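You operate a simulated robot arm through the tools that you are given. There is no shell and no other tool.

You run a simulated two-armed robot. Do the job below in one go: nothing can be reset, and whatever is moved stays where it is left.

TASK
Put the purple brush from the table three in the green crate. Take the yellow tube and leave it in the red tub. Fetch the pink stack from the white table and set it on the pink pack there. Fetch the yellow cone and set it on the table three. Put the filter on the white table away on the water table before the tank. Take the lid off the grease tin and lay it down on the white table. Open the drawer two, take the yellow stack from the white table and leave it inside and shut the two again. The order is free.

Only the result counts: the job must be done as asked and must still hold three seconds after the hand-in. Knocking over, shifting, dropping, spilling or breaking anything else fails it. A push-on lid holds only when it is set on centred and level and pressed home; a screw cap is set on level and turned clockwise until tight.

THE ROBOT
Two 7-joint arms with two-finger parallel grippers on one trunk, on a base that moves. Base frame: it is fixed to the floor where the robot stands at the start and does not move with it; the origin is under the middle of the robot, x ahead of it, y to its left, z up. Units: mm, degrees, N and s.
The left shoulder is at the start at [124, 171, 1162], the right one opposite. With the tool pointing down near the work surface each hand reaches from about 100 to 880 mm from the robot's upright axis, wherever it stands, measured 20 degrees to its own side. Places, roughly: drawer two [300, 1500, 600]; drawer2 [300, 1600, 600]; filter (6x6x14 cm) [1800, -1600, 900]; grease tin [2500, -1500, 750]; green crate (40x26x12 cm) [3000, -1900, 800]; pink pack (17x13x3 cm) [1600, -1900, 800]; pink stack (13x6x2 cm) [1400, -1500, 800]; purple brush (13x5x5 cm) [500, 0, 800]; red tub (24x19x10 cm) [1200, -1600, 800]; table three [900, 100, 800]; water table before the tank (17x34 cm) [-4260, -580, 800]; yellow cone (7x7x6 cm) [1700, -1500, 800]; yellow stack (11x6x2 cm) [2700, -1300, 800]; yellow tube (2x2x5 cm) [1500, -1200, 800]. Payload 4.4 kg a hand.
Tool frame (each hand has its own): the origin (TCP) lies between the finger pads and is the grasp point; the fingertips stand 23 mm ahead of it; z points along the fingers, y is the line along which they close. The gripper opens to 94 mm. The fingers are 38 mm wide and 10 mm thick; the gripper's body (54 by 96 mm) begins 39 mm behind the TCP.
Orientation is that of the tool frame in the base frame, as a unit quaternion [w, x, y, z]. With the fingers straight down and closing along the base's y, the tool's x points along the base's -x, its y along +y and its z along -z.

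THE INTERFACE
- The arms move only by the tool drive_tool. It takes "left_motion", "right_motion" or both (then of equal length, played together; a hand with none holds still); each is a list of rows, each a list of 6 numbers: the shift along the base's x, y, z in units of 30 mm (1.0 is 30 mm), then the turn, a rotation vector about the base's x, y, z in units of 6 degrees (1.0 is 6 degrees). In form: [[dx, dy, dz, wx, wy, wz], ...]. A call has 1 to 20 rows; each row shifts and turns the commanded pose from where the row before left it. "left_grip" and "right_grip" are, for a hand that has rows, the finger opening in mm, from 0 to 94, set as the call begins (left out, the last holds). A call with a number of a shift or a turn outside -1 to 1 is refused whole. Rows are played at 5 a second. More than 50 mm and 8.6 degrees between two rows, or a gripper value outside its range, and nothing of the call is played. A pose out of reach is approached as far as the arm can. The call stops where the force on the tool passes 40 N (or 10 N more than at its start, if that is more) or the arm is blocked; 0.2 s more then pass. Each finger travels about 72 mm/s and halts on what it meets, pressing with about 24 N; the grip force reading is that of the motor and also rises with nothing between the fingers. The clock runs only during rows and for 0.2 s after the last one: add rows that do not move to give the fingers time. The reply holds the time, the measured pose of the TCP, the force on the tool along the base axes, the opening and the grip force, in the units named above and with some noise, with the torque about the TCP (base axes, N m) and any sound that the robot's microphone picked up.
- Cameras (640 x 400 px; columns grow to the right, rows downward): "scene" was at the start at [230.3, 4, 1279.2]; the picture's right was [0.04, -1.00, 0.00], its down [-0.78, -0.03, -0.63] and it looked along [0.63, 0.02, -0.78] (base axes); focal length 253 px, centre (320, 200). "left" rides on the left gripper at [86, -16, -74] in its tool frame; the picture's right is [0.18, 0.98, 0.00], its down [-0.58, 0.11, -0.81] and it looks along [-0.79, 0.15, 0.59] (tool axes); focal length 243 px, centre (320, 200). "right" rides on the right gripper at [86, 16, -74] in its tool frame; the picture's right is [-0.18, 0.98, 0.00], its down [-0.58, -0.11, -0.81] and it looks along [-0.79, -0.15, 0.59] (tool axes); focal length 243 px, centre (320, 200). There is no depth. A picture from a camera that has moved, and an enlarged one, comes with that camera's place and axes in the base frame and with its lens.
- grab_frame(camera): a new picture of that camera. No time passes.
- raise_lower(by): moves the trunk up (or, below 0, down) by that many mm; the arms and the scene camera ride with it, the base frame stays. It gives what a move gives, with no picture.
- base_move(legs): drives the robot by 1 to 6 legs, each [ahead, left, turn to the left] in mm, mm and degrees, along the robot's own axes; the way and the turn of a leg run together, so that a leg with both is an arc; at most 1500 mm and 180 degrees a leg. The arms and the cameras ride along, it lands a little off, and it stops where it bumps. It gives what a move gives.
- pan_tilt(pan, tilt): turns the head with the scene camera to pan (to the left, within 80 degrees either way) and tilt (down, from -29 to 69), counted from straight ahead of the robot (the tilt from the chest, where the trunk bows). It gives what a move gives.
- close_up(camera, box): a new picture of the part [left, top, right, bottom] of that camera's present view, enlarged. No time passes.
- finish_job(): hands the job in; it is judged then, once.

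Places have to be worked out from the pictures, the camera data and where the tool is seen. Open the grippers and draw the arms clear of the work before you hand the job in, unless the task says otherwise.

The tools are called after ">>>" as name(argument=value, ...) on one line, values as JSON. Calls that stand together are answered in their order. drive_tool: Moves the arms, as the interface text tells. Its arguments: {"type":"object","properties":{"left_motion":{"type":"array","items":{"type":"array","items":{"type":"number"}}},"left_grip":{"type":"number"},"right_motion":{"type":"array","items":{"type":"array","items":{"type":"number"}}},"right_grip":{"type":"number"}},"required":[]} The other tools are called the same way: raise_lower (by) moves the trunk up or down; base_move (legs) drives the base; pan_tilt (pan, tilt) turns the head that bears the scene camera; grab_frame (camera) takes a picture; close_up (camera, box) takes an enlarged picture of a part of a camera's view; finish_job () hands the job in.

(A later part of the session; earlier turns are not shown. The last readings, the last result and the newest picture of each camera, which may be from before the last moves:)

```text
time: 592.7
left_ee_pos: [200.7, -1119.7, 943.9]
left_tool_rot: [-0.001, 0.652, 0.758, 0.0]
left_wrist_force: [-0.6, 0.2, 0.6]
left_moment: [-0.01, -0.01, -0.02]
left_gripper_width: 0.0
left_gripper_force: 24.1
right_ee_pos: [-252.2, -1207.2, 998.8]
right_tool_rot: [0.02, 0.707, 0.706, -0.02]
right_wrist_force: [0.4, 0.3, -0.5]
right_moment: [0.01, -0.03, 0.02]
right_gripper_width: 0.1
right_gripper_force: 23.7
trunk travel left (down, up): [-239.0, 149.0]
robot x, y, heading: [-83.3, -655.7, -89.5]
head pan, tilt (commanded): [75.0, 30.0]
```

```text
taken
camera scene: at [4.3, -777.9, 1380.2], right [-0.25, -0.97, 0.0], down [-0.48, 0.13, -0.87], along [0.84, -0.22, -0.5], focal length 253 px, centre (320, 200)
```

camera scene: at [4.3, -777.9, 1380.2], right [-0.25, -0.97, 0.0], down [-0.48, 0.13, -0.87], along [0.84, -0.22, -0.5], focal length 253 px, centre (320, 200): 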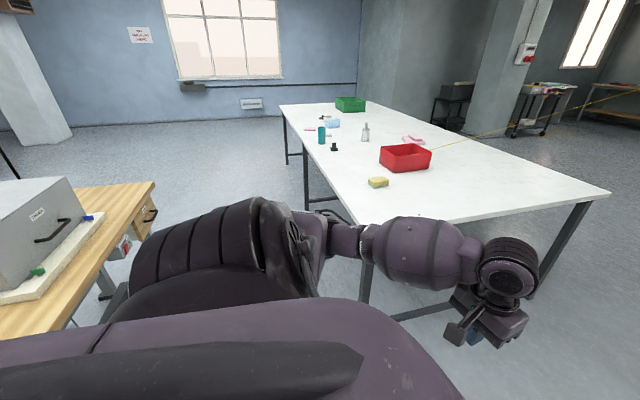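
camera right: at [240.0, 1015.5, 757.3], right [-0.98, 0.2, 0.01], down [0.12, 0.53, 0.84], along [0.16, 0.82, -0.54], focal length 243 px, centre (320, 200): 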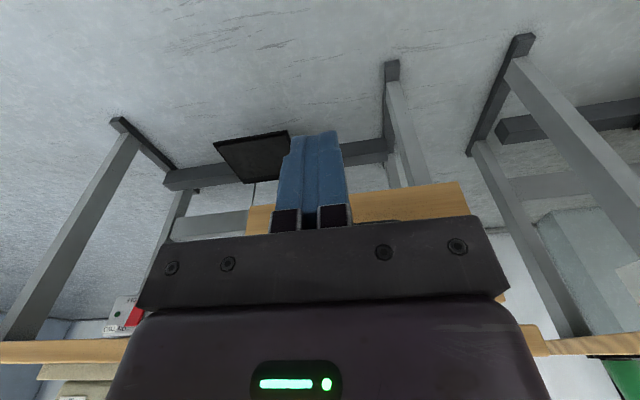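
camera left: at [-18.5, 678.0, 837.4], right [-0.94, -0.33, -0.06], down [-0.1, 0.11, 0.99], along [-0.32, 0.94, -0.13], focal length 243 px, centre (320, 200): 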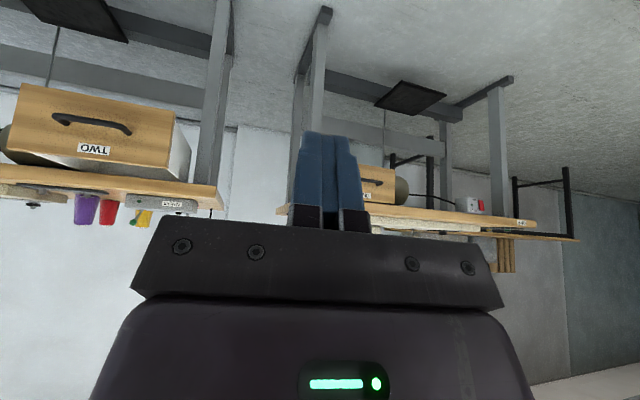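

The white table looks unchanged. I level the right hand, raise the left a little, and strafe east to the filter.

>>> drive_tool(left_motion=[[0, 0, 0.7, 0, 0, 0], [0, 0, 0.7, 0, 0, 0], [0, 0, 0.6, 0, 0, 0], [0, 0, 0, 0, 0, 0]], right_motion=[[0, 0.5, 0.3, 0.27, 0, 0], [0, 0.5, 0.3, 0.27, 0, 0], [0, 0.5, 0.3, 0, 0, 0], [0, 0, 0, 0, 0, 0]], right_grip=90)

>>> base_move(legs=[[0, 1450, 0], [0, 500, 0]])

>>> pan_tilt(pan=-10, tilt=45)

>>> grab_frame(camera="scene")

>>> grab_frame(camera="right")

```text
time: 593.7
left_ee_pos: [200.5, -1119.5, 1004.3]
left_tool_rot: [0.0, 0.653, 0.758, -0.001]
left_wrist_force: [0.0, -0.8, -1.1]
left_moment: [-0.01, 0.01, 0.0]
left_gripper_width: 0.2
left_gripper_force: 24.2
right_ee_pos: [-252.9, -1163.0, 1025.5]
right_tool_rot: [0.0, 0.708, 0.707, 0.001]
right_wrist_force: [0.3, 0.2, 0.5]
right_moment: [-0.02, 0.01, -0.01]
right_gripper_width: 89.9
right_gripper_force: 0.0
trunk travel left (down, up): [-239.0, 149.0]
robot x, y, heading: [-89.7, -658.8, -89.6]
head pan, tilt (commanded): [75.0, 30.0]
```

```text
time: 611.1
left_ee_pos: [2161.0, -1084.2, 1003.3]
left_tool_rot: [-0.001, 0.646, 0.763, -0.001]
left_wrist_force: [0.0, 0.9, -0.4]
left_moment: [0.0, -0.01, -0.01]
left_gripper_width: 0.0
left_gripper_force: 23.7
right_ee_pos: [1708.8, -1134.3, 1026.9]
right_tool_rot: [0.001, 0.703, 0.711, 0.0]
right_wrist_force: [0.4, -0.1, 0.0]
right_moment: [0.01, 0.0, 0.04]
right_gripper_width: 90.0
right_gripper_force: 0.1
trunk travel left (down, up): [-239.0, 149.0]
robot x, y, heading: [1871.0, -630.0, -88.9]
head pan, tilt (commanded): [75.0, 30.0]
```

```text
time: 612.7
left_ee_pos: [2159.7, -1084.9, 1003.1]
left_tool_rot: [0.0, 0.647, 0.763, -0.001]
left_wrist_force: [0.1, 0.5, -0.8]
left_moment: [0.02, -0.02, -0.02]
left_gripper_width: 0.0
left_gripper_force: 24.3
right_ee_pos: [1707.6, -1133.6, 1026.4]
right_tool_rot: [0.001, 0.703, 0.711, 0.0]
right_wrist_force: [-0.5, 0.0, 0.0]
right_moment: [-0.02, 0.02, 0.02]
right_gripper_width: 89.9
right_gripper_force: 0.1
trunk travel left (down, up): [-239.0, 149.0]
robot x, y, heading: [1869.5, -629.3, -88.9]
head pan, tilt (commanded): [-10.0, 45.0]
```

```text
taken
camera scene: at [1859.3, -804.8, 1357.7], right [-0.99, 0.15, 0.0], down [0.11, 0.7, -0.71], along [-0.11, -0.7, -0.71], focal length 253 px, centre (320, 200)
```

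scene: 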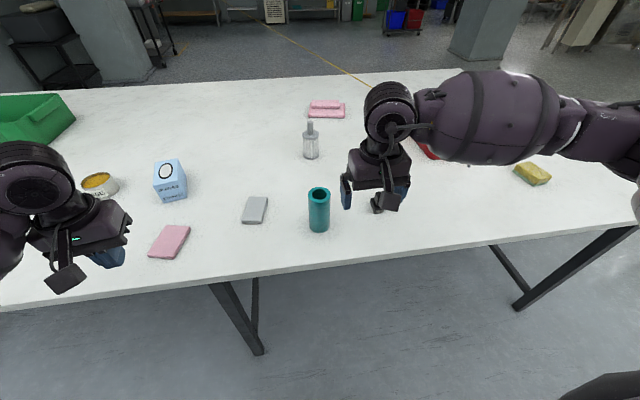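

```text
taken
camera right: at [1721.8, -1046.5, 1100.6], right [0.99, -0.17, 0.0], down [-0.1, -0.58, 0.81], along [-0.14, -0.8, -0.59], focal length 243 px, centre (320, 200)
```

right: 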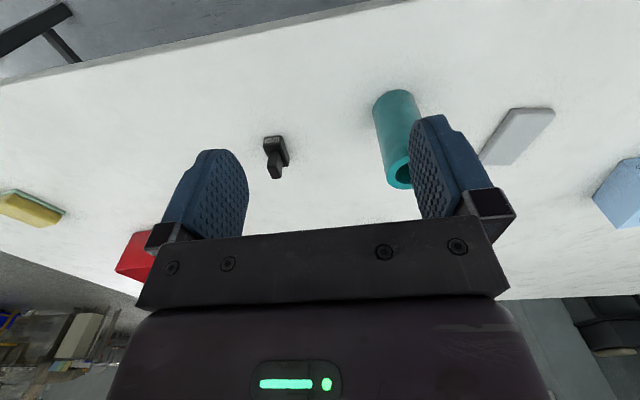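

The filter stands at about [1770, -1600]. I zoom in and move closer for the right hand.

>>> close_up(camera="scene", box=[270, 100, 350, 170])

>>> base_move(legs=[[150, 30, -1]])

>>> grab_frame(camera="scene")

```text
5.71 times, centred on (310, 135) of scene
camera zoom: at [1859.3, -804.8, 1357.7], right [-0.99, 0.15, 0.0], down [0.11, 0.7, -0.71], along [-0.11, -0.7, -0.71], focal length 1448 px, centre (377, 571)
```

zoom: 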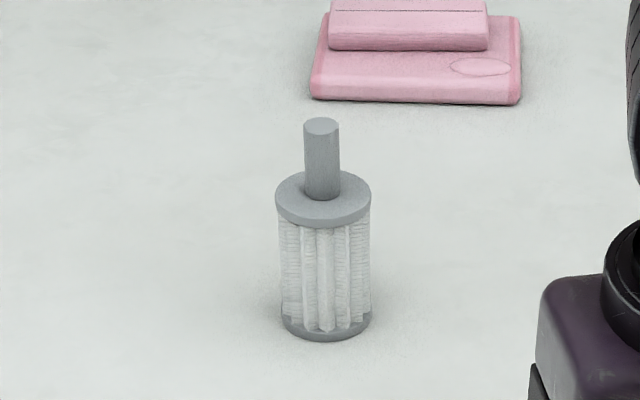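

```text
time: 614.1
left_ee_pos: [2182.8, -1238.9, 1002.4]
left_tool_rot: [-0.001, 0.653, 0.757, 0.0]
left_wrist_force: [-0.1, 0.0, -0.4]
left_moment: [0.02, -0.03, 0.02]
left_gripper_width: 0.1
left_gripper_force: 24.3
right_ee_pos: [1730.8, -1277.7, 1025.6]
right_tool_rot: [0.0, 0.709, 0.705, 0.0]
right_wrist_force: [0.9, 0.0, -0.5]
right_moment: [0.0, 0.03, 0.02]
right_gripper_width: 90.1
right_gripper_force: 0.1
trunk travel left (down, up): [-239.0, 149.0]
robot x, y, heading: [1900.6, -775.7, -89.7]
head pan, tilt (commanded): [-10.0, 45.0]
```

```text
taken
camera scene: at [1887.6, -952.6, 1357.5], right [-0.99, 0.17, 0.0], down [0.12, 0.7, -0.71], along [-0.12, -0.7, -0.71], focal length 253 px, centre (320, 200)
```

scene: 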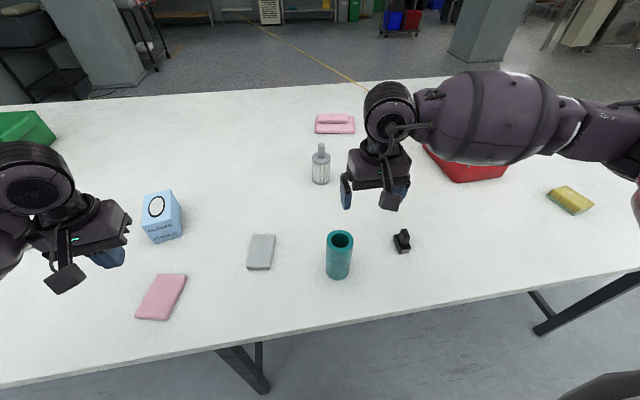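

The filter has a body about 59 mm across with a 22 mm neck on top (neck roughly z 893–943). I'll grip the neck. I move in a bit, lower the trunk by 40 mm for reach, and bring the right hand over it.

>>> base_move(legs=[[35, 0, 0]])

>>> raise_lower(by=-40)

>>> drive_tool(right_motion=[[0.1, -0.8, 0.3, 0, 0, 0], [0.1, -0.9, 0.3, 0, 0, 0], [0.1, -0.9, 0, 0, 0, 0], [0.1, -0.9, 0, 0, 0, 0], [0.1, -0.9, 0, 0, 0, 0], [0.2, -0.9, 0, 0, 0, 0], [0.2, -0.9, 0, 0, 0, 0], [0.2, -0.9, 0, 0, 0, 0], [0.1, -0.8, 0, 0, 0, 0], [0, 0, 0, 0, 0, 0]], right_grip=60)

>>> grab_frame(camera="right")

>>> grab_frame(camera="scene")

```text
time: 615.0
left_ee_pos: [2182.8, -1274.8, 1003.7]
left_tool_rot: [-0.001, 0.653, 0.757, 0.0]
left_wrist_force: [-0.3, -0.1, -0.2]
left_moment: [0.02, 0.01, 0.01]
left_gripper_width: 0.0
left_gripper_force: 24.0
right_ee_pos: [1730.1, -1313.1, 1026.0]
right_tool_rot: [0.002, 0.709, 0.705, 0.0]
right_wrist_force: [0.1, -1.4, -0.1]
right_moment: [0.05, 0.01, -0.03]
right_gripper_width: 90.2
right_gripper_force: 0.1
trunk travel left (down, up): [-239.0, 149.0]
robot x, y, heading: [1895.3, -809.8, -90.1]
head pan, tilt (commanded): [-10.0, 45.0]
```

```text
time: 615.8
left_ee_pos: [2182.6, -1270.6, 964.5]
left_tool_rot: [0.001, 0.654, 0.757, -0.002]
left_wrist_force: [-0.7, 0.6, -0.6]
left_moment: [-0.01, -0.02, -0.02]
left_gripper_width: 0.2
left_gripper_force: 24.0
right_ee_pos: [1730.6, -1311.9, 987.9]
right_tool_rot: [0.001, 0.709, 0.705, 0.0]
right_wrist_force: [-0.9, 0.7, -0.2]
right_moment: [-0.02, -0.02, 0.01]
right_gripper_width: 90.2
right_gripper_force: 0.1
trunk travel left (down, up): [-199.0, 189.0]
robot x, y, heading: [1900.5, -810.9, -89.7]
head pan, tilt (commanded): [-10.0, 45.0]
```

```text
time: 618.0
left_ee_pos: [2183.5, -1272.0, 963.6]
left_tool_rot: [-0.002, 0.653, 0.757, -0.001]
left_wrist_force: [0.5, 0.6, 0.3]
left_moment: [0.0, 0.02, 0.03]
left_gripper_width: 0.1
left_gripper_force: 23.9
right_ee_pos: [1766.1, -1548.5, 1003.4]
right_tool_rot: [0.001, 0.709, 0.705, 0.0]
right_wrist_force: [-0.3, -0.3, -0.6]
right_moment: [-0.02, -0.03, 0.01]
right_gripper_width: 60.1
right_gripper_force: 0.0
trunk travel left (down, up): [-199.0, 189.0]
robot x, y, heading: [1900.0, -810.1, -90.0]
head pan, tilt (commanded): [-10.0, 45.0]
```

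```text
taken
camera right: at [1781.5, -1462.0, 1078.8], right [0.98, -0.19, 0.0], down [-0.11, -0.58, 0.81], along [-0.15, -0.79, -0.59], focal length 243 px, centre (320, 200)
```

right: 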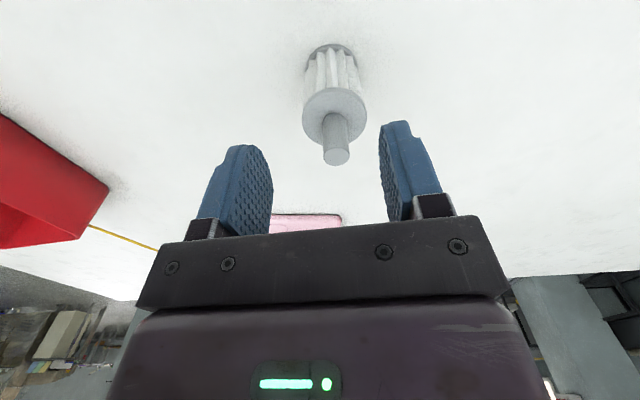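

```text
taken
camera scene: at [1887.5, -1018.4, 1314.5], right [-0.99, 0.17, 0.0], down [0.12, 0.7, -0.71], along [-0.12, -0.7, -0.71], focal length 253 px, centre (320, 200)
```

scene: 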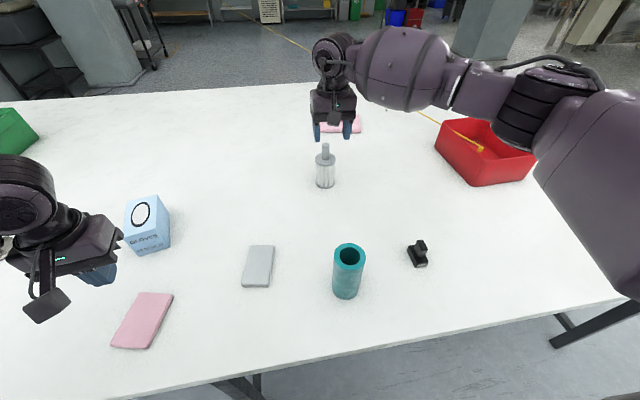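

The neck is at about [1770, -1589]. I centre over it, then go down to z ≈ 921.

>>> drive_tool(right_motion=[[0.08, -0.7, 0, 0, 0, 0], [0.07, -0.65, 0, 0, 0, 0], [0, 0, -0.6, 0, 0, 0], [0, 0, 0, 0, 0, 0]])

>>> grab_frame(camera="right")

>>> close_up(camera="scene", box=[270, 60, 390, 200])

```text
time: 619.0
left_ee_pos: [2183.3, -1271.3, 963.6]
left_tool_rot: [-0.001, 0.653, 0.757, 0.0]
left_wrist_force: [-0.1, 0.1, 0.2]
left_moment: [0.0, -0.01, 0.02]
left_gripper_width: 0.0
left_gripper_force: 24.1
right_ee_pos: [1769.6, -1588.0, 988.0]
right_tool_rot: [0.002, 0.709, 0.705, 0.0]
right_wrist_force: [0.1, -0.8, 0.6]
right_moment: [0.0, -0.01, 0.04]
right_gripper_width: 59.9
right_gripper_force: 0.1
trunk travel left (down, up): [-199.0, 189.0]
robot x, y, heading: [1900.0, -809.1, -89.7]
head pan, tilt (commanded): [-10.0, 45.0]
```

```text
taken
camera right: at [1786.0, -1502.7, 1061.2], right [0.98, -0.19, 0.0], down [-0.11, -0.58, 0.81], along [-0.15, -0.79, -0.59], focal length 243 px, centre (320, 200)
```

right: 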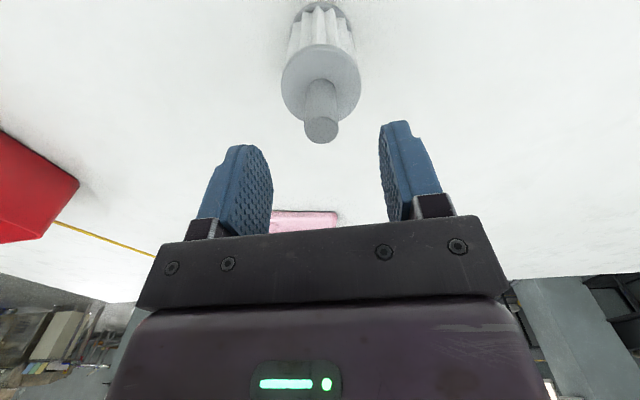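

```text
2.86 times, centred on (330, 130) of scene
camera zoom: at [1887.8, -1018.3, 1314.6], right [-0.99, 0.17, 0.0], down [0.12, 0.7, -0.71], along [-0.12, -0.7, -0.71], focal length 724 px, centre (291, 400)
```

zoom: 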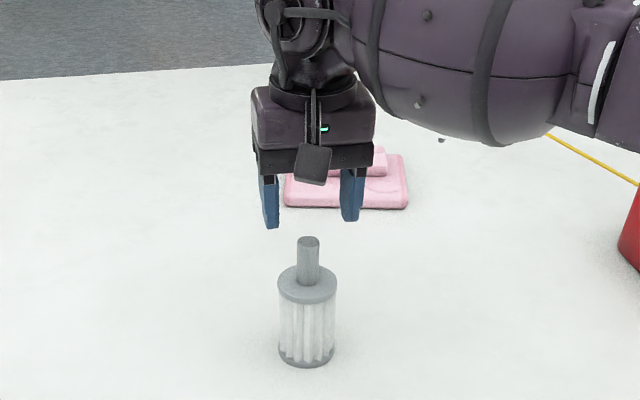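

Centred within 3 mm. I go down to z ≈ 921 and close on the neck.

>>> drive_tool(right_motion=[[0, -0.1, -0.6, 0, 0, 0], [0, 0, -0.6, 0, 0, 0], [0, 0, -0.6, 0, 0, 0], [0, 0, -0.4, 0, 0, 0], [0, 0, 0, 0, 0, 0]])

>>> grab_frame(camera="right")

>>> close_up(camera="scene", box=[270, 60, 390, 200])

```text
time: 620.2
left_ee_pos: [2183.2, -1272.0, 963.3]
left_tool_rot: [-0.001, 0.654, 0.756, 0.0]
left_wrist_force: [-0.5, 0.1, 0.8]
left_moment: [0.0, 0.02, -0.03]
left_gripper_width: 0.0
left_gripper_force: 24.2
right_ee_pos: [1770.5, -1592.9, 920.3]
right_tool_rot: [0.001, 0.709, 0.705, -0.001]
right_wrist_force: [0.6, 0.4, 0.4]
right_moment: [-0.01, 0.01, 0.0]
right_gripper_width: 60.1
right_gripper_force: 0.0
trunk travel left (down, up): [-199.0, 189.0]
robot x, y, heading: [1897.2, -805.7, -89.7]
head pan, tilt (commanded): [-10.0, 45.0]
```

```text
taken
camera right: at [1786.1, -1506.0, 994.6], right [0.98, -0.19, 0.0], down [-0.11, -0.58, 0.81], along [-0.15, -0.79, -0.59], focal length 243 px, centre (320, 200)
```

right: 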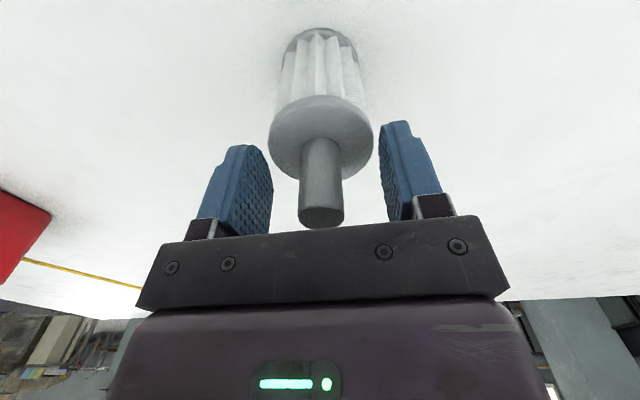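

```text
2.86 times, centred on (330, 130) of scene
camera zoom: at [1887.6, -1018.5, 1314.5], right [-0.99, 0.17, 0.0], down [0.12, 0.7, -0.71], along [-0.12, -0.7, -0.71], focal length 724 px, centre (291, 400)
```

zoom: 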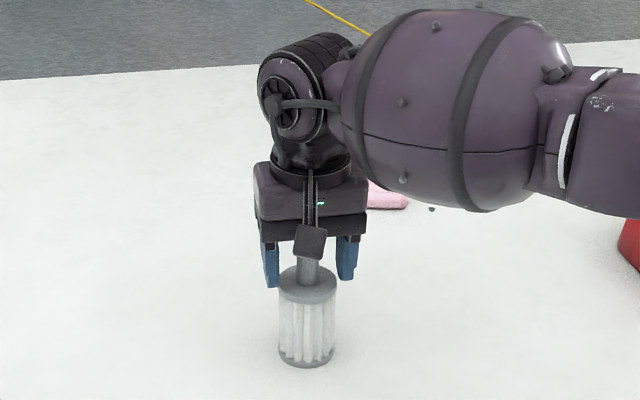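

The neck stands between the fingers. I close on it.

>>> drive_tool(right_motion=[[0, 0, 0, 0, 0, 0], [0, 0, 0, 0, 0, 0], [0, 0, 0, 0, 0, 0], [0, 0, 0, 0, 0, 0]], right_grip=5)

>>> drive_tool(right_motion=[[0, 0, 0.3, 0, 0, 0], [0, 0, 0.4, 0, 0, 0], [0, 0, 0, 0, 0, 0]])

>>> close_up(camera="scene", box=[270, 60, 390, 200])

```text
time: 621.2
left_ee_pos: [2183.4, -1271.1, 964.7]
left_tool_rot: [-0.001, 0.653, 0.757, -0.001]
left_wrist_force: [-0.2, -0.3, 0.5]
left_moment: [0.01, -0.03, -0.01]
left_gripper_width: 0.0
left_gripper_force: 23.5
right_ee_pos: [1771.4, -1591.8, 920.3]
right_tool_rot: [0.002, 0.709, 0.705, 0.001]
right_wrist_force: [-0.7, 0.1, 0.2]
right_moment: [0.02, 0.06, 0.03]
right_gripper_width: 21.1
right_gripper_force: 24.3
trunk travel left (down, up): [-199.0, 189.0]
robot x, y, heading: [1897.2, -810.0, -89.7]
head pan, tilt (commanded): [-10.0, 45.0]
```

```text
time: 622.0
left_ee_pos: [2183.2, -1272.2, 962.7]
left_tool_rot: [-0.001, 0.654, 0.757, -0.001]
left_wrist_force: [0.8, -0.5, 0.2]
left_moment: [-0.01, 0.01, -0.02]
left_gripper_width: 0.1
left_gripper_force: 23.9
right_ee_pos: [1770.8, -1593.3, 940.9]
right_tool_rot: [0.001, 0.709, 0.705, 0.0]
right_wrist_force: [-0.1, -0.5, -1.5]
right_moment: [0.01, -0.01, 0.01]
right_gripper_width: 21.2
right_gripper_force: 24.1
trunk travel left (down, up): [-199.0, 189.0]
robot x, y, heading: [1898.8, -809.5, -89.9]
head pan, tilt (commanded): [-10.0, 45.0]
```

```text
2.86 times, centred on (330, 130) of scene
camera zoom: at [1887.7, -1018.9, 1314.3], right [-0.99, 0.17, 0.0], down [0.12, 0.7, -0.71], along [-0.12, -0.7, -0.71], focal length 724 px, centre (291, 400)
```

zoom: 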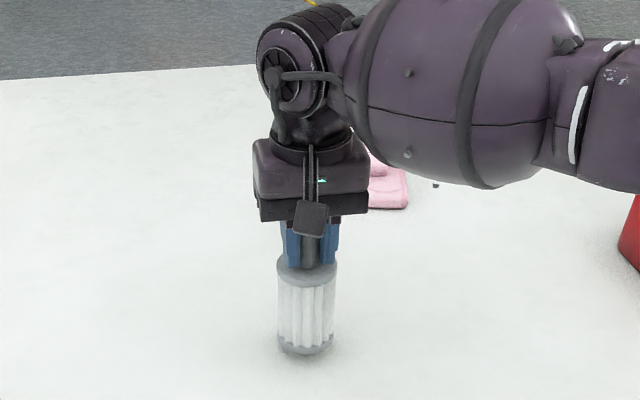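

The filter hangs straight (21.2 mm grip). I lift it well clear, draw it in, and raise the trunk.

>>> drive_tool(right_motion=[[0, 0, 0.8, 0, 0, 0], [0, 0, 0.9, 0, 0, 0], [0, 0.3, 0.9, 0, 0, 0], [0, 0.6, 0.6, 0, 0, 0], [0, 0.8, 0, 0, 0, 0], [0, 0.9, 0, 0, 0, 0], [0, 0.9, 0, 0, 0, 0], [0, 0.9, 0, 0, 0, 0], [0, 0.9, 0, 0, 0, 0], [0, 0.9, 0, 0, 0, 0], [0, 0.9, 0, 0, 0, 0], [0, 0.9, 0, 0, 0, 0], [0, 0, 0, 0, 0, 0]])

>>> raise_lower(by=60)

>>> grab_frame(camera="right")

>>> grab_frame(camera="scene")

```text
time: 624.8
left_ee_pos: [2181.9, -1272.0, 963.3]
left_tool_rot: [-0.001, 0.653, 0.757, -0.001]
left_wrist_force: [0.4, -0.3, 0.1]
left_moment: [0.0, 0.0, -0.02]
left_gripper_width: 0.2
left_gripper_force: 24.3
right_ee_pos: [1770.4, -1351.9, 1035.6]
right_tool_rot: [0.001, 0.71, 0.705, 0.001]
right_wrist_force: [0.0, 0.4, -2.9]
right_moment: [0.02, -0.03, -0.03]
right_gripper_width: 21.0
right_gripper_force: 23.4
trunk travel left (down, up): [-199.0, 189.0]
robot x, y, heading: [1897.9, -810.7, -89.5]
head pan, tilt (commanded): [-10.0, 45.0]
```

```text
time: 625.8
left_ee_pos: [2182.0, -1272.2, 1022.4]
left_tool_rot: [-0.002, 0.654, 0.757, 0.0]
left_wrist_force: [-1.0, -0.5, -0.6]
left_moment: [0.04, 0.02, 0.0]
left_gripper_width: 0.0
left_gripper_force: 24.6
right_ee_pos: [1770.7, -1353.5, 1095.7]
right_tool_rot: [0.0, 0.709, 0.705, 0.001]
right_wrist_force: [-0.3, -0.4, -1.4]
right_moment: [0.0, 0.03, 0.02]
right_gripper_width: 21.1
right_gripper_force: 23.9
trunk travel left (down, up): [-259.0, 129.0]
robot x, y, heading: [1900.0, -808.8, -89.5]
head pan, tilt (commanded): [-10.0, 45.0]
```

```text
taken
camera right: at [1786.2, -1266.9, 1170.2], right [0.98, -0.19, 0.0], down [-0.11, -0.58, 0.81], along [-0.15, -0.79, -0.59], focal length 243 px, centre (320, 200)
```

right: 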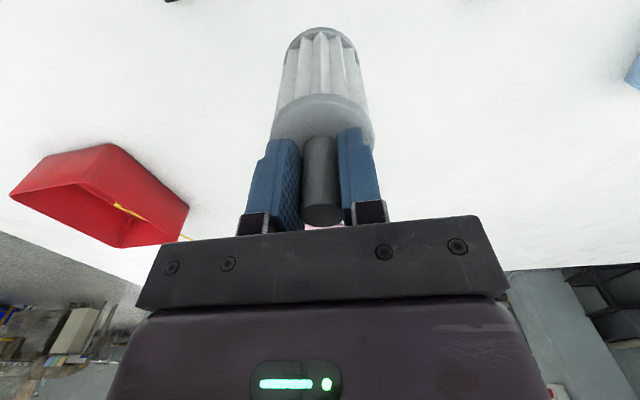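

```text
taken
camera scene: at [1887.5, -974.5, 1378.5], right [-0.99, 0.17, 0.0], down [0.12, 0.7, -0.71], along [-0.12, -0.7, -0.71], focal length 253 px, centre (320, 200)
```

scene: 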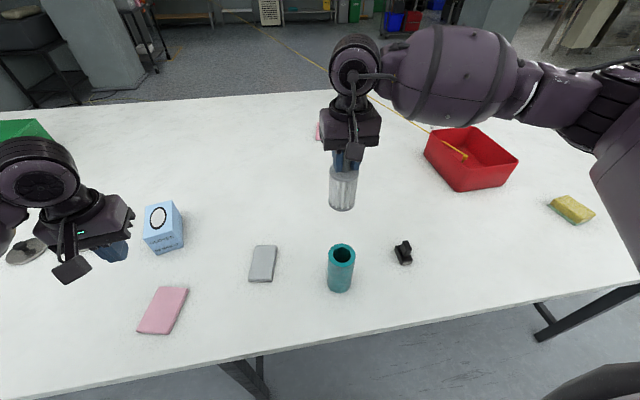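

The filter is secure. I back off and strafe west past the table's end, then turn to face west toward the water table.

>>> base_move(legs=[[-140, 0, 0], [0, -1450, 0], [0, -650, 0], [0, 0, -90]])

>>> pan_tilt(pan=0, tilt=10)

>>> grab_frame(camera="scene")

>>> close_up(camera="scene", box=[200, 120, 440, 270])

```text
time: 649.2
left_ee_pos: [-657.8, -996.3, 1023.5]
left_tool_rot: [-0.001, 0.996, 0.093, -0.001]
left_wrist_force: [0.2, -0.1, -0.7]
left_moment: [0.01, 0.02, 0.0]
left_gripper_width: 0.0
left_gripper_force: 23.8
right_ee_pos: [-751.8, -588.1, 1096.2]
right_tool_rot: [0.001, 1.0, 0.017, -0.001]
right_wrist_force: [0.7, 1.2, -0.3]
right_moment: [0.01, -0.01, -0.03]
right_gripper_width: 20.0
right_gripper_force: 23.9
trunk travel left (down, up): [-259.0, 129.0]
robot x, y, heading: [-205.8, -697.6, -177.7]
head pan, tilt (commanded): [-10.0, 45.0]
```

```text
time: 650.2
left_ee_pos: [-656.8, -998.3, 1024.2]
left_tool_rot: [-0.001, 0.996, 0.092, 0.0]
left_wrist_force: [0.8, -0.1, 0.3]
left_moment: [0.03, 0.0, -0.01]
left_gripper_width: 0.0
left_gripper_force: 24.3
right_ee_pos: [-753.2, -586.9, 1097.0]
right_tool_rot: [0.001, 1.0, 0.015, -0.001]
right_wrist_force: [-0.1, -0.4, -1.8]
right_moment: [0.02, -0.03, -0.04]
right_gripper_width: 20.2
right_gripper_force: 24.0
trunk travel left (down, up): [-259.0, 129.0]
robot x, y, heading: [-205.7, -694.0, -177.6]
head pan, tilt (commanded): [0.0, 10.0]
```

```text
taken
camera scene: at [-381.8, -702.4, 1433.7], right [-0.04, 1.0, 0.0], down [0.17, 0.01, -0.98], along [-0.98, -0.04, -0.17], focal length 253 px, centre (320, 200)
```

scene: 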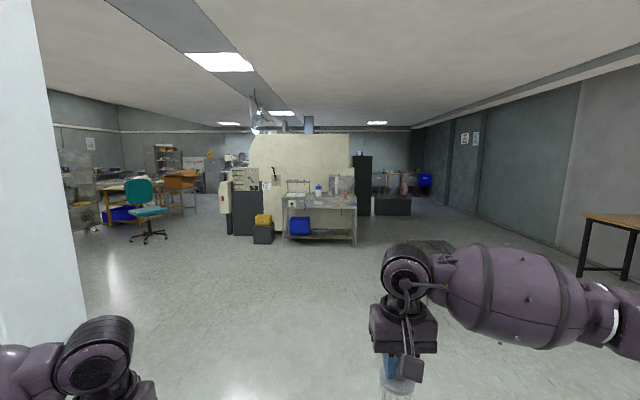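

```text
2.67 times, centred on (320, 195) of scene
camera zoom: at [-381.8, -702.4, 1433.7], right [-0.04, 1.0, 0.0], down [0.17, 0.01, -0.98], along [-0.98, -0.04, -0.17], focal length 676 px, centre (320, 213)
```

zoom: 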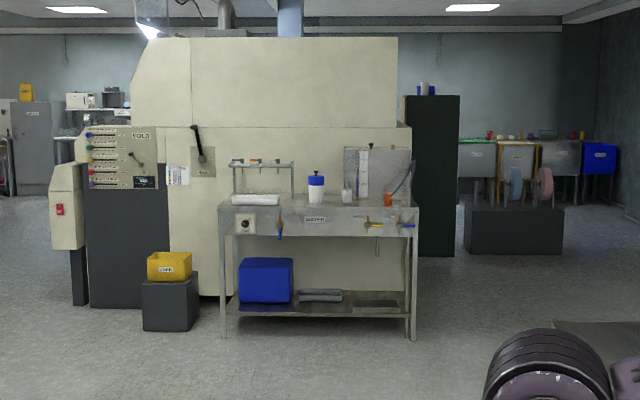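

The water table stands straight ahead, with a tank at its right rear. A pillar is close on my left, so I check its place before driving on.

>>> pan_tilt(pan=45, tilt=40)

>>> grab_frame(camera="scene")

>>> grab_frame(camera="right")

```text
time: 651.3
left_ee_pos: [-656.7, -997.6, 1023.6]
left_tool_rot: [0.0, 0.996, 0.093, 0.0]
left_wrist_force: [0.2, 0.4, 0.3]
left_moment: [0.01, 0.01, 0.01]
left_gripper_width: 0.1
left_gripper_force: 23.8
right_ee_pos: [-753.4, -588.6, 1096.4]
right_tool_rot: [0.001, 1.0, 0.017, 0.0]
right_wrist_force: [-0.8, 0.0, -1.5]
right_moment: [0.0, -0.02, -0.01]
right_gripper_width: 19.8
right_gripper_force: 23.7
trunk travel left (down, up): [-259.0, 129.0]
robot x, y, heading: [-205.3, -697.3, -177.4]
head pan, tilt (commanded): [45.0, 40.0]
```

```text
taken
camera scene: at [-346.6, -761.1, 1386.1], right [-0.74, 0.68, 0.0], down [0.44, 0.47, -0.77], along [-0.52, -0.56, -0.64], focal length 253 px, centre (320, 200)
```

scene: 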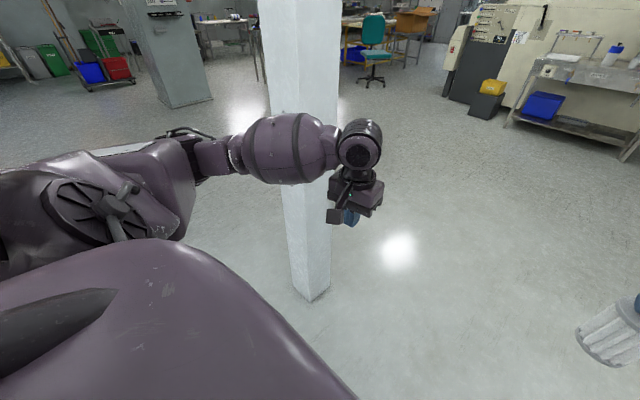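

```text
taken
camera right: at [-667.2, -601.2, 1171.5], right [-0.15, -0.99, 0.0], down [-0.58, 0.09, 0.81], along [-0.8, 0.12, -0.59], focal length 243 px, centre (320, 200)
```

right: 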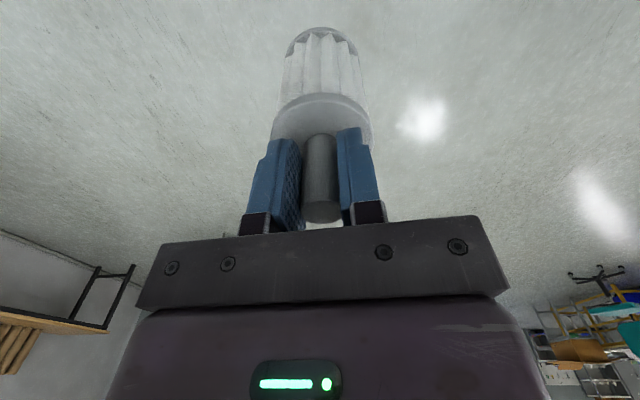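

The pillar's near face is at about y -1340, leaving about 190 mm beside my left arm. I straighten, shift 50 mm to the right and drive west.

>>> base_move(legs=[[0, -50, -2.5], [1450, 0, 0], [1450, 0, 0]])

>>> pan_tilt(pan=0, tilt=28)

>>> grab_frame(camera="scene")

>>> grab_frame(camera="right")

```text
time: 666.0
left_ee_pos: [-3559.9, -959.9, 1023.9]
left_tool_rot: [0.0, 0.997, 0.082, 0.0]
left_wrist_force: [0.0, -0.6, -0.3]
left_moment: [-0.02, -0.05, -0.03]
left_gripper_width: 0.2
left_gripper_force: 24.8
right_ee_pos: [-3648.0, -548.5, 1096.2]
right_tool_rot: [0.001, 1.0, 0.004, -0.001]
right_wrist_force: [-0.3, -0.5, -1.5]
right_moment: [0.04, -0.02, 0.01]
right_gripper_width: 20.1
right_gripper_force: 24.2
trunk travel left (down, up): [-259.0, 129.0]
robot x, y, heading: [-3099.0, -669.0, -178.9]
head pan, tilt (commanded): [45.0, 40.0]
```

```text
time: 667.1
left_ee_pos: [-3559.3, -960.1, 1023.2]
left_tool_rot: [-0.001, 0.997, 0.082, 0.0]
left_wrist_force: [0.2, -0.4, 0.1]
left_moment: [0.0, 0.01, 0.03]
left_gripper_width: 0.0
left_gripper_force: 24.1
right_ee_pos: [-3647.2, -548.5, 1097.2]
right_tool_rot: [0.001, 1.0, 0.005, -0.001]
right_wrist_force: [0.4, 0.5, -1.5]
right_moment: [0.01, -0.03, -0.01]
right_gripper_width: 20.0
right_gripper_force: 24.1
trunk travel left (down, up): [-259.0, 129.0]
robot x, y, heading: [-3099.9, -666.6, -178.7]
head pan, tilt (commanded): [0.0, 28.0]
```

```text
taken
camera scene: at [-3276.5, -670.9, 1404.6], right [-0.02, 1.0, 0.0], down [0.47, 0.01, -0.88], along [-0.88, -0.02, -0.47], focal length 253 px, centre (320, 200)
```

scene: 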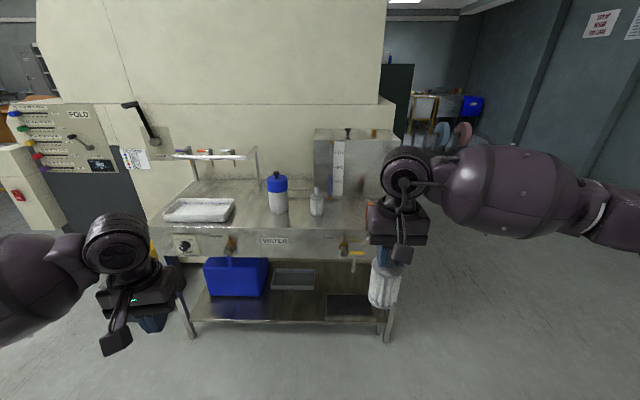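

```text
taken
camera right: at [-3561.4, -563.8, 1171.5], right [-0.17, -0.98, 0.0], down [-0.58, 0.1, 0.81], along [-0.79, 0.14, -0.59], focal length 243 px, centre (320, 200)
```

right: 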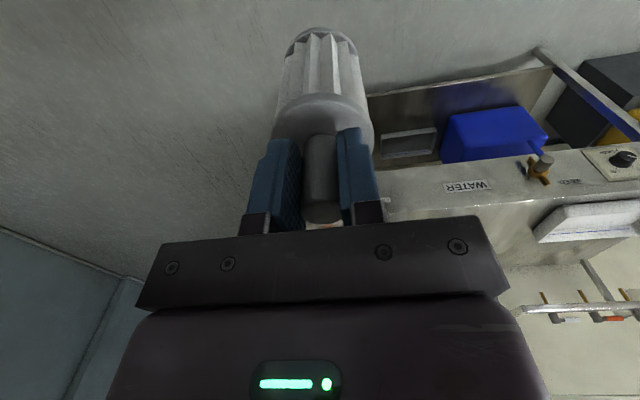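

I'm at the water table; the tank is at its right rear. I zoom in to see what stands in front of the tank.

>>> close_up(camera="scene", box=[240, 110, 420, 270])

>>> close_up(camera="scene", box=[290, 150, 400, 250])

```text
2.50 times, centred on (330, 190) of scene
camera zoom: at [-3276.5, -670.9, 1404.6], right [-0.02, 1.0, 0.0], down [0.47, 0.01, -0.88], along [-0.88, -0.02, -0.47], focal length 634 px, centre (295, 225)
```

zoom: 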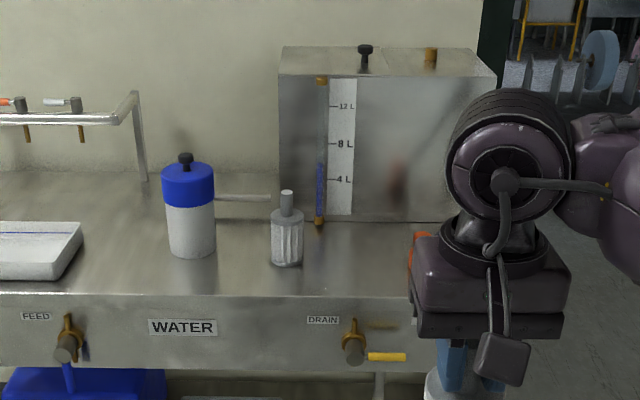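

```text
4.00 times, centred on (345, 200) of scene
camera zoom: at [-3276.5, -670.9, 1404.6], right [-0.02, 1.0, 0.0], down [0.47, 0.01, -0.88], along [-0.88, -0.02, -0.47], focal length 1014 px, centre (220, 200)
```

zoom: 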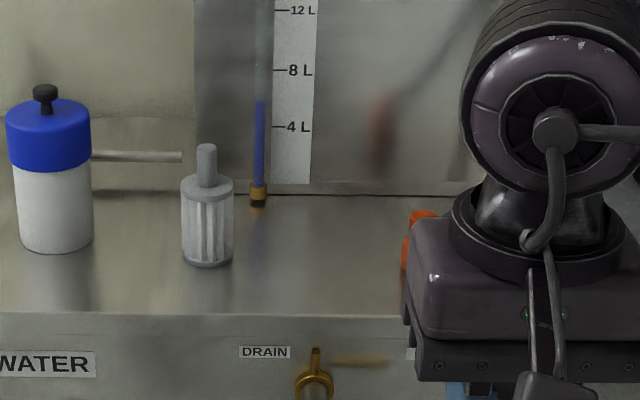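

Another filter of the same kind already stands at about [-4257, -709], and something orange at the right near y -470; the spot at [-4260, -580] between them is free, table top near z 803. I drive closer and straighten.

>>> base_move(legs=[[0, 0, -1.3], [410, 0, 0]])

>>> pan_tilt(pan=0, tilt=40)

>>> grab_frame(camera="scene")

>>> grab_frame(camera="right")

```text
time: 670.0
left_ee_pos: [-3978.0, -950.5, 1024.4]
left_tool_rot: [-0.002, 0.997, 0.072, -0.001]
left_wrist_force: [-0.6, 0.0, 0.4]
left_moment: [-0.02, -0.01, 0.0]
left_gripper_width: 0.0
left_gripper_force: 24.5
right_ee_pos: [-4055.9, -536.8, 1097.3]
right_tool_rot: [0.0, 1.0, -0.005, 0.001]
right_wrist_force: [0.1, 0.1, -1.8]
right_moment: [-0.01, 0.01, 0.01]
right_gripper_width: 20.3
right_gripper_force: 24.1
trunk travel left (down, up): [-259.0, 129.0]
robot x, y, heading: [-3512.9, -669.3, 180.0]
head pan, tilt (commanded): [0.0, 28.0]
```

```text
time: 670.8
left_ee_pos: [-3976.4, -950.4, 1023.1]
left_tool_rot: [-0.001, 0.997, 0.072, 0.0]
left_wrist_force: [-0.4, -0.5, 0.2]
left_moment: [-0.02, -0.02, 0.02]
left_gripper_width: 0.0
left_gripper_force: 24.4
right_ee_pos: [-4056.4, -537.1, 1097.2]
right_tool_rot: [0.001, 1.0, -0.005, 0.0]
right_wrist_force: [0.3, 1.0, -2.7]
right_moment: [0.0, 0.0, 0.01]
right_gripper_width: 20.0
right_gripper_force: 24.0
trunk travel left (down, up): [-259.0, 129.0]
robot x, y, heading: [-3513.8, -662.7, 179.8]
head pan, tilt (commanded): [0.0, 40.0]
```

```text
taken
camera scene: at [-3681.8, -666.6, 1386.2], right [0.0, 1.0, 0.0], down [0.64, 0.0, -0.77], along [-0.77, 0.0, -0.64], focal length 253 px, centre (320, 200)
```

scene: 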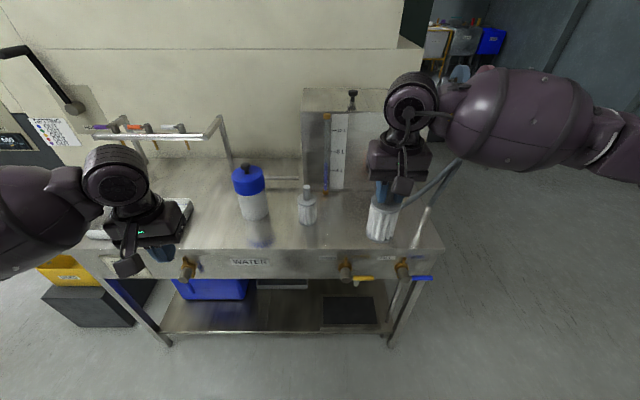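

```text
taken
camera right: at [-3970.5, -553.9, 1171.5], right [-0.19, -0.98, 0.0], down [-0.58, 0.12, 0.81], along [-0.79, 0.15, -0.59], focal length 243 px, centre (320, 200)
```

right: 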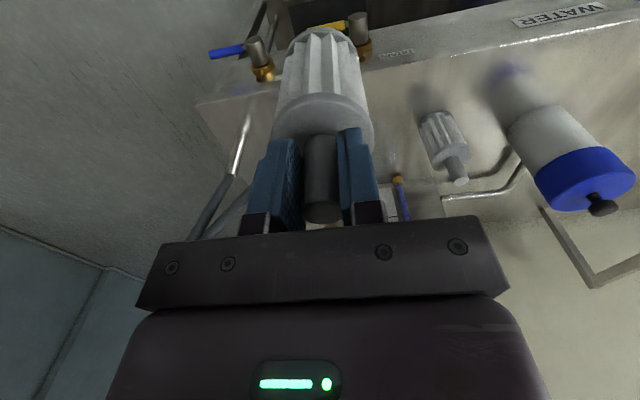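

I zoom in to check that the target spot, about pixel (347, 224), is free.

>>> close_up(camera="scene", box=[280, 130, 460, 270])

>>> close_up(camera="right", box=[180, 0, 540, 240])

```text
2.86 times, centred on (370, 200) of scene
camera zoom: at [-3681.8, -666.6, 1386.2], right [0.0, 1.0, 0.0], down [0.64, 0.0, -0.77], along [-0.77, 0.0, -0.64], focal length 724 px, centre (177, 200)
```

zoom: 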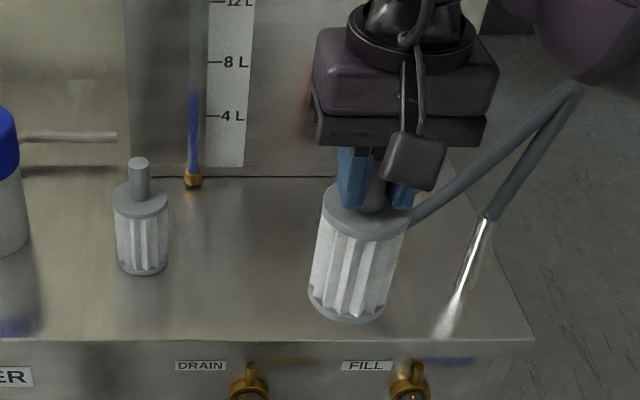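

```text
1.67 times, centred on (360, 120) of right
camera zoom: at [-3970.5, -553.9, 1171.5], right [-0.19, -0.98, 0.0], down [-0.58, 0.12, 0.81], along [-0.79, 0.15, -0.59], focal length 404 px, centre (253, 333)
```

zoom: 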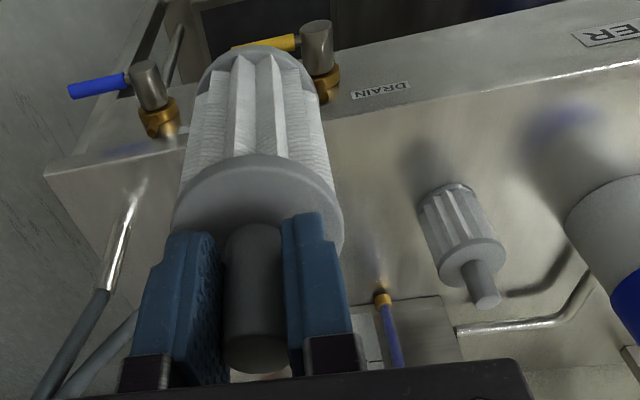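

The spot is free: the other filter is to the left, a hose nozzle to the right. I carry the filter over it at height.

>>> drive_tool(right_motion=[[-0.8, -0.2, 0, 0, 0, 0], [-0.87, -0.2, 0, 0, 0, 0], [-0.87, -0.2, 0, 0, 0, 0], [-0.87, -0.2, 0, 0, 0, 0], [-0.87, -0.2, 0, 0, 0, 0], [-0.87, -0.2, 0, 0, 0, 0], [-0.87, -0.2, 0, 0, 0, 0], [-0.8, -0.1, 0, 0, 0, 0], [0, 0, 0, 0, 0, 0]])

>>> close_up(camera="scene", box=[250, 60, 450, 260])

>>> grab_frame(camera="right")

```text
time: 672.8
left_ee_pos: [-3976.4, -949.6, 1023.9]
left_tool_rot: [-0.001, 0.997, 0.072, 0.0]
left_wrist_force: [0.0, 0.0, 0.3]
left_moment: [-0.04, 0.02, 0.0]
left_gripper_width: 0.0
left_gripper_force: 23.8
right_ee_pos: [-4261.0, -580.9, 1098.0]
right_tool_rot: [0.001, 1.0, -0.004, -0.001]
right_wrist_force: [0.7, -0.1, -0.3]
right_moment: [0.01, 0.02, -0.02]
right_gripper_width: 20.1
right_gripper_force: 24.3
trunk travel left (down, up): [-259.0, 129.0]
robot x, y, heading: [-3511.3, -669.2, 179.7]
head pan, tilt (commanded): [0.0, 40.0]
```

```text
2.00 times, centred on (350, 160) of scene
camera zoom: at [-3681.6, -666.2, 1386.1], right [0.0, 1.0, 0.0], down [0.64, 0.0, -0.77], along [-0.77, 0.0, -0.64], focal length 507 px, centre (260, 280)
```

zoom: 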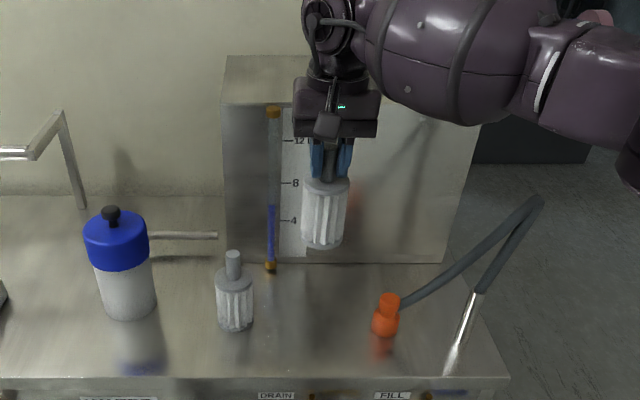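

```text
taken
camera right: at [-4175.8, -597.8, 1172.0], right [-0.19, -0.98, 0.0], down [-0.58, 0.12, 0.81], along [-0.79, 0.15, -0.59], focal length 243 px, centre (320, 200)
```

right: 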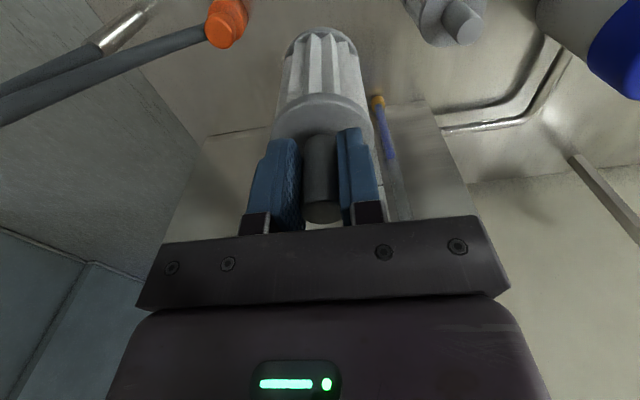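

Free all around: the orange nozzle is near y -466, the other filter at y -705. I lower by trunk and arm toward the table.

>>> raise_lower(by=-80)

>>> drive_tool(right_motion=[[0, 0, -0.7, 0, 0, 0], [0, 0, -0.8, 0, 0, 0], [0, 0, -0.6, 0, 0, 0], [0, 0, 0, 0, 0, 0]])

>>> close_up(camera="scene", box=[250, 60, 450, 260])

>>> grab_frame(camera="right")

```text
time: 673.9
left_ee_pos: [-3975.9, -949.6, 945.9]
left_tool_rot: [-0.001, 0.997, 0.072, -0.002]
left_wrist_force: [-0.5, -1.0, 0.6]
left_moment: [-0.01, -0.01, 0.02]
left_gripper_width: 0.0
left_gripper_force: 24.1
right_ee_pos: [-4259.7, -582.7, 1020.8]
right_tool_rot: [0.001, 1.0, -0.004, -0.002]
right_wrist_force: [-0.4, 0.9, -0.8]
right_moment: [-0.03, -0.01, -0.01]
right_gripper_width: 20.2
right_gripper_force: 23.7
trunk travel left (down, up): [-179.0, 209.0]
robot x, y, heading: [-3516.2, -668.2, 179.9]
head pan, tilt (commanded): [0.0, 40.0]
```

```text
time: 674.9
left_ee_pos: [-3977.3, -950.2, 943.6]
left_tool_rot: [0.0, 0.997, 0.072, 0.0]
left_wrist_force: [-0.7, 0.2, -0.2]
left_moment: [0.0, 0.0, 0.04]
left_gripper_width: 0.0
left_gripper_force: 23.8
right_ee_pos: [-4260.8, -582.3, 953.8]
right_tool_rot: [0.001, 1.0, -0.005, -0.001]
right_wrist_force: [0.3, 0.0, -0.9]
right_moment: [0.01, 0.0, 0.02]
right_gripper_width: 20.3
right_gripper_force: 24.0
trunk travel left (down, up): [-179.0, 209.0]
robot x, y, heading: [-3516.7, -666.5, 180.1]
head pan, tilt (commanded): [0.0, 40.0]
```

```text
2.00 times, centred on (350, 160) of scene
camera zoom: at [-3745.7, -666.6, 1299.5], right [0.0, 1.0, 0.0], down [0.64, 0.0, -0.77], along [-0.77, 0.0, -0.64], focal length 507 px, centre (260, 280)
```

zoom: 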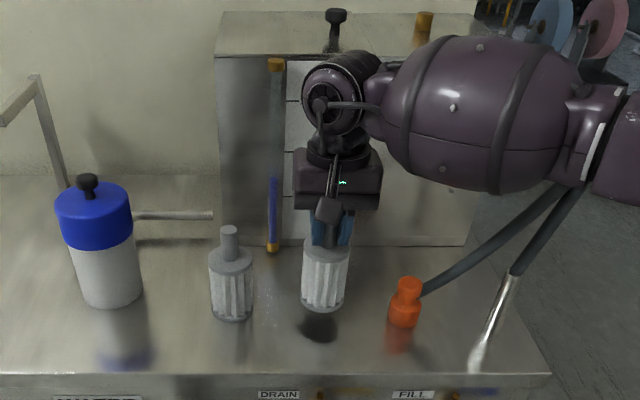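

```text
taken
camera right: at [-4175.2, -599.0, 1028.3], right [-0.19, -0.98, 0.0], down [-0.58, 0.12, 0.81], along [-0.79, 0.15, -0.59], focal length 243 px, centre (320, 200)
```

right: 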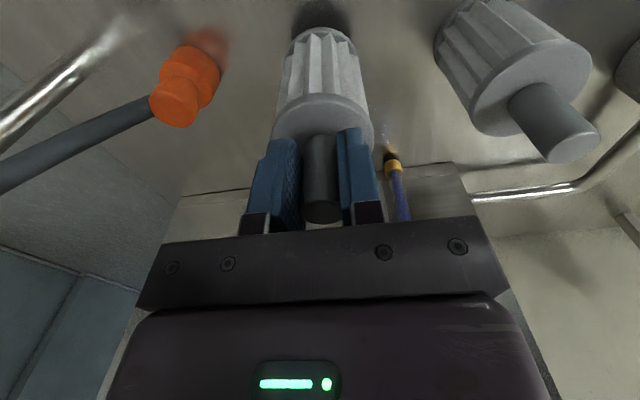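

All clear; the filter's shadow is right below. I creep down to contact.

>>> drive_tool(right_motion=[[0, 0, -0.4, 0, 0, 0], [0, 0, -0.25, 0, 0, 0], [0, 0, -0.12, 0, 0, 0], [0, 0, 0, 0, 0, 0]])

>>> drive_tool(right_motion=[[0, 0, -0.1, 0, 0, 0], [0, 0, -0.1, 0, 0, 0], [0, 0, 0, 0, 0, 0]])

>>> close_up(camera="scene", box=[290, 120, 410, 230])

```text
time: 675.9
left_ee_pos: [-3976.1, -950.5, 942.9]
left_tool_rot: [-0.001, 0.997, 0.072, 0.0]
left_wrist_force: [0.1, -0.4, -0.2]
left_moment: [0.0, -0.02, -0.02]
left_gripper_width: 0.0
left_gripper_force: 23.7
right_ee_pos: [-4260.2, -581.1, 930.5]
right_tool_rot: [0.0, 1.0, -0.005, 0.0]
right_wrist_force: [-0.6, -0.4, -1.1]
right_moment: [0.0, -0.03, 0.0]
right_gripper_width: 20.0
right_gripper_force: 24.3
trunk travel left (down, up): [-179.0, 209.0]
robot x, y, heading: [-3513.3, -667.8, 180.0]
head pan, tilt (commanded): [0.0, 40.0]
```

```text
time: 676.7
left_ee_pos: [-3976.6, -948.7, 942.6]
left_tool_rot: [-0.001, 0.997, 0.071, 0.0]
left_wrist_force: [0.1, 0.1, 0.1]
left_moment: [0.01, 0.01, 0.01]
left_gripper_width: 0.2
left_gripper_force: 23.9
right_ee_pos: [-4260.5, -581.9, 925.5]
right_tool_rot: [0.001, 1.0, -0.004, -0.001]
right_wrist_force: [-0.3, -0.6, -2.2]
right_moment: [0.05, 0.01, -0.01]
right_gripper_width: 20.4
right_gripper_force: 23.7
trunk travel left (down, up): [-179.0, 209.0]
robot x, y, heading: [-3511.7, -669.2, 179.9]
head pan, tilt (commanded): [0.0, 40.0]
```

```text
3.64 times, centred on (350, 175) of scene
camera zoom: at [-3745.9, -666.6, 1299.4], right [0.0, 1.0, 0.0], down [0.64, 0.0, -0.77], along [-0.77, 0.0, -0.64], focal length 922 px, centre (211, 291)
```

zoom: 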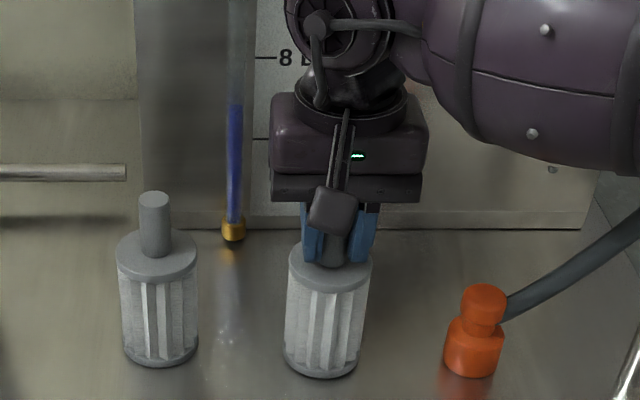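

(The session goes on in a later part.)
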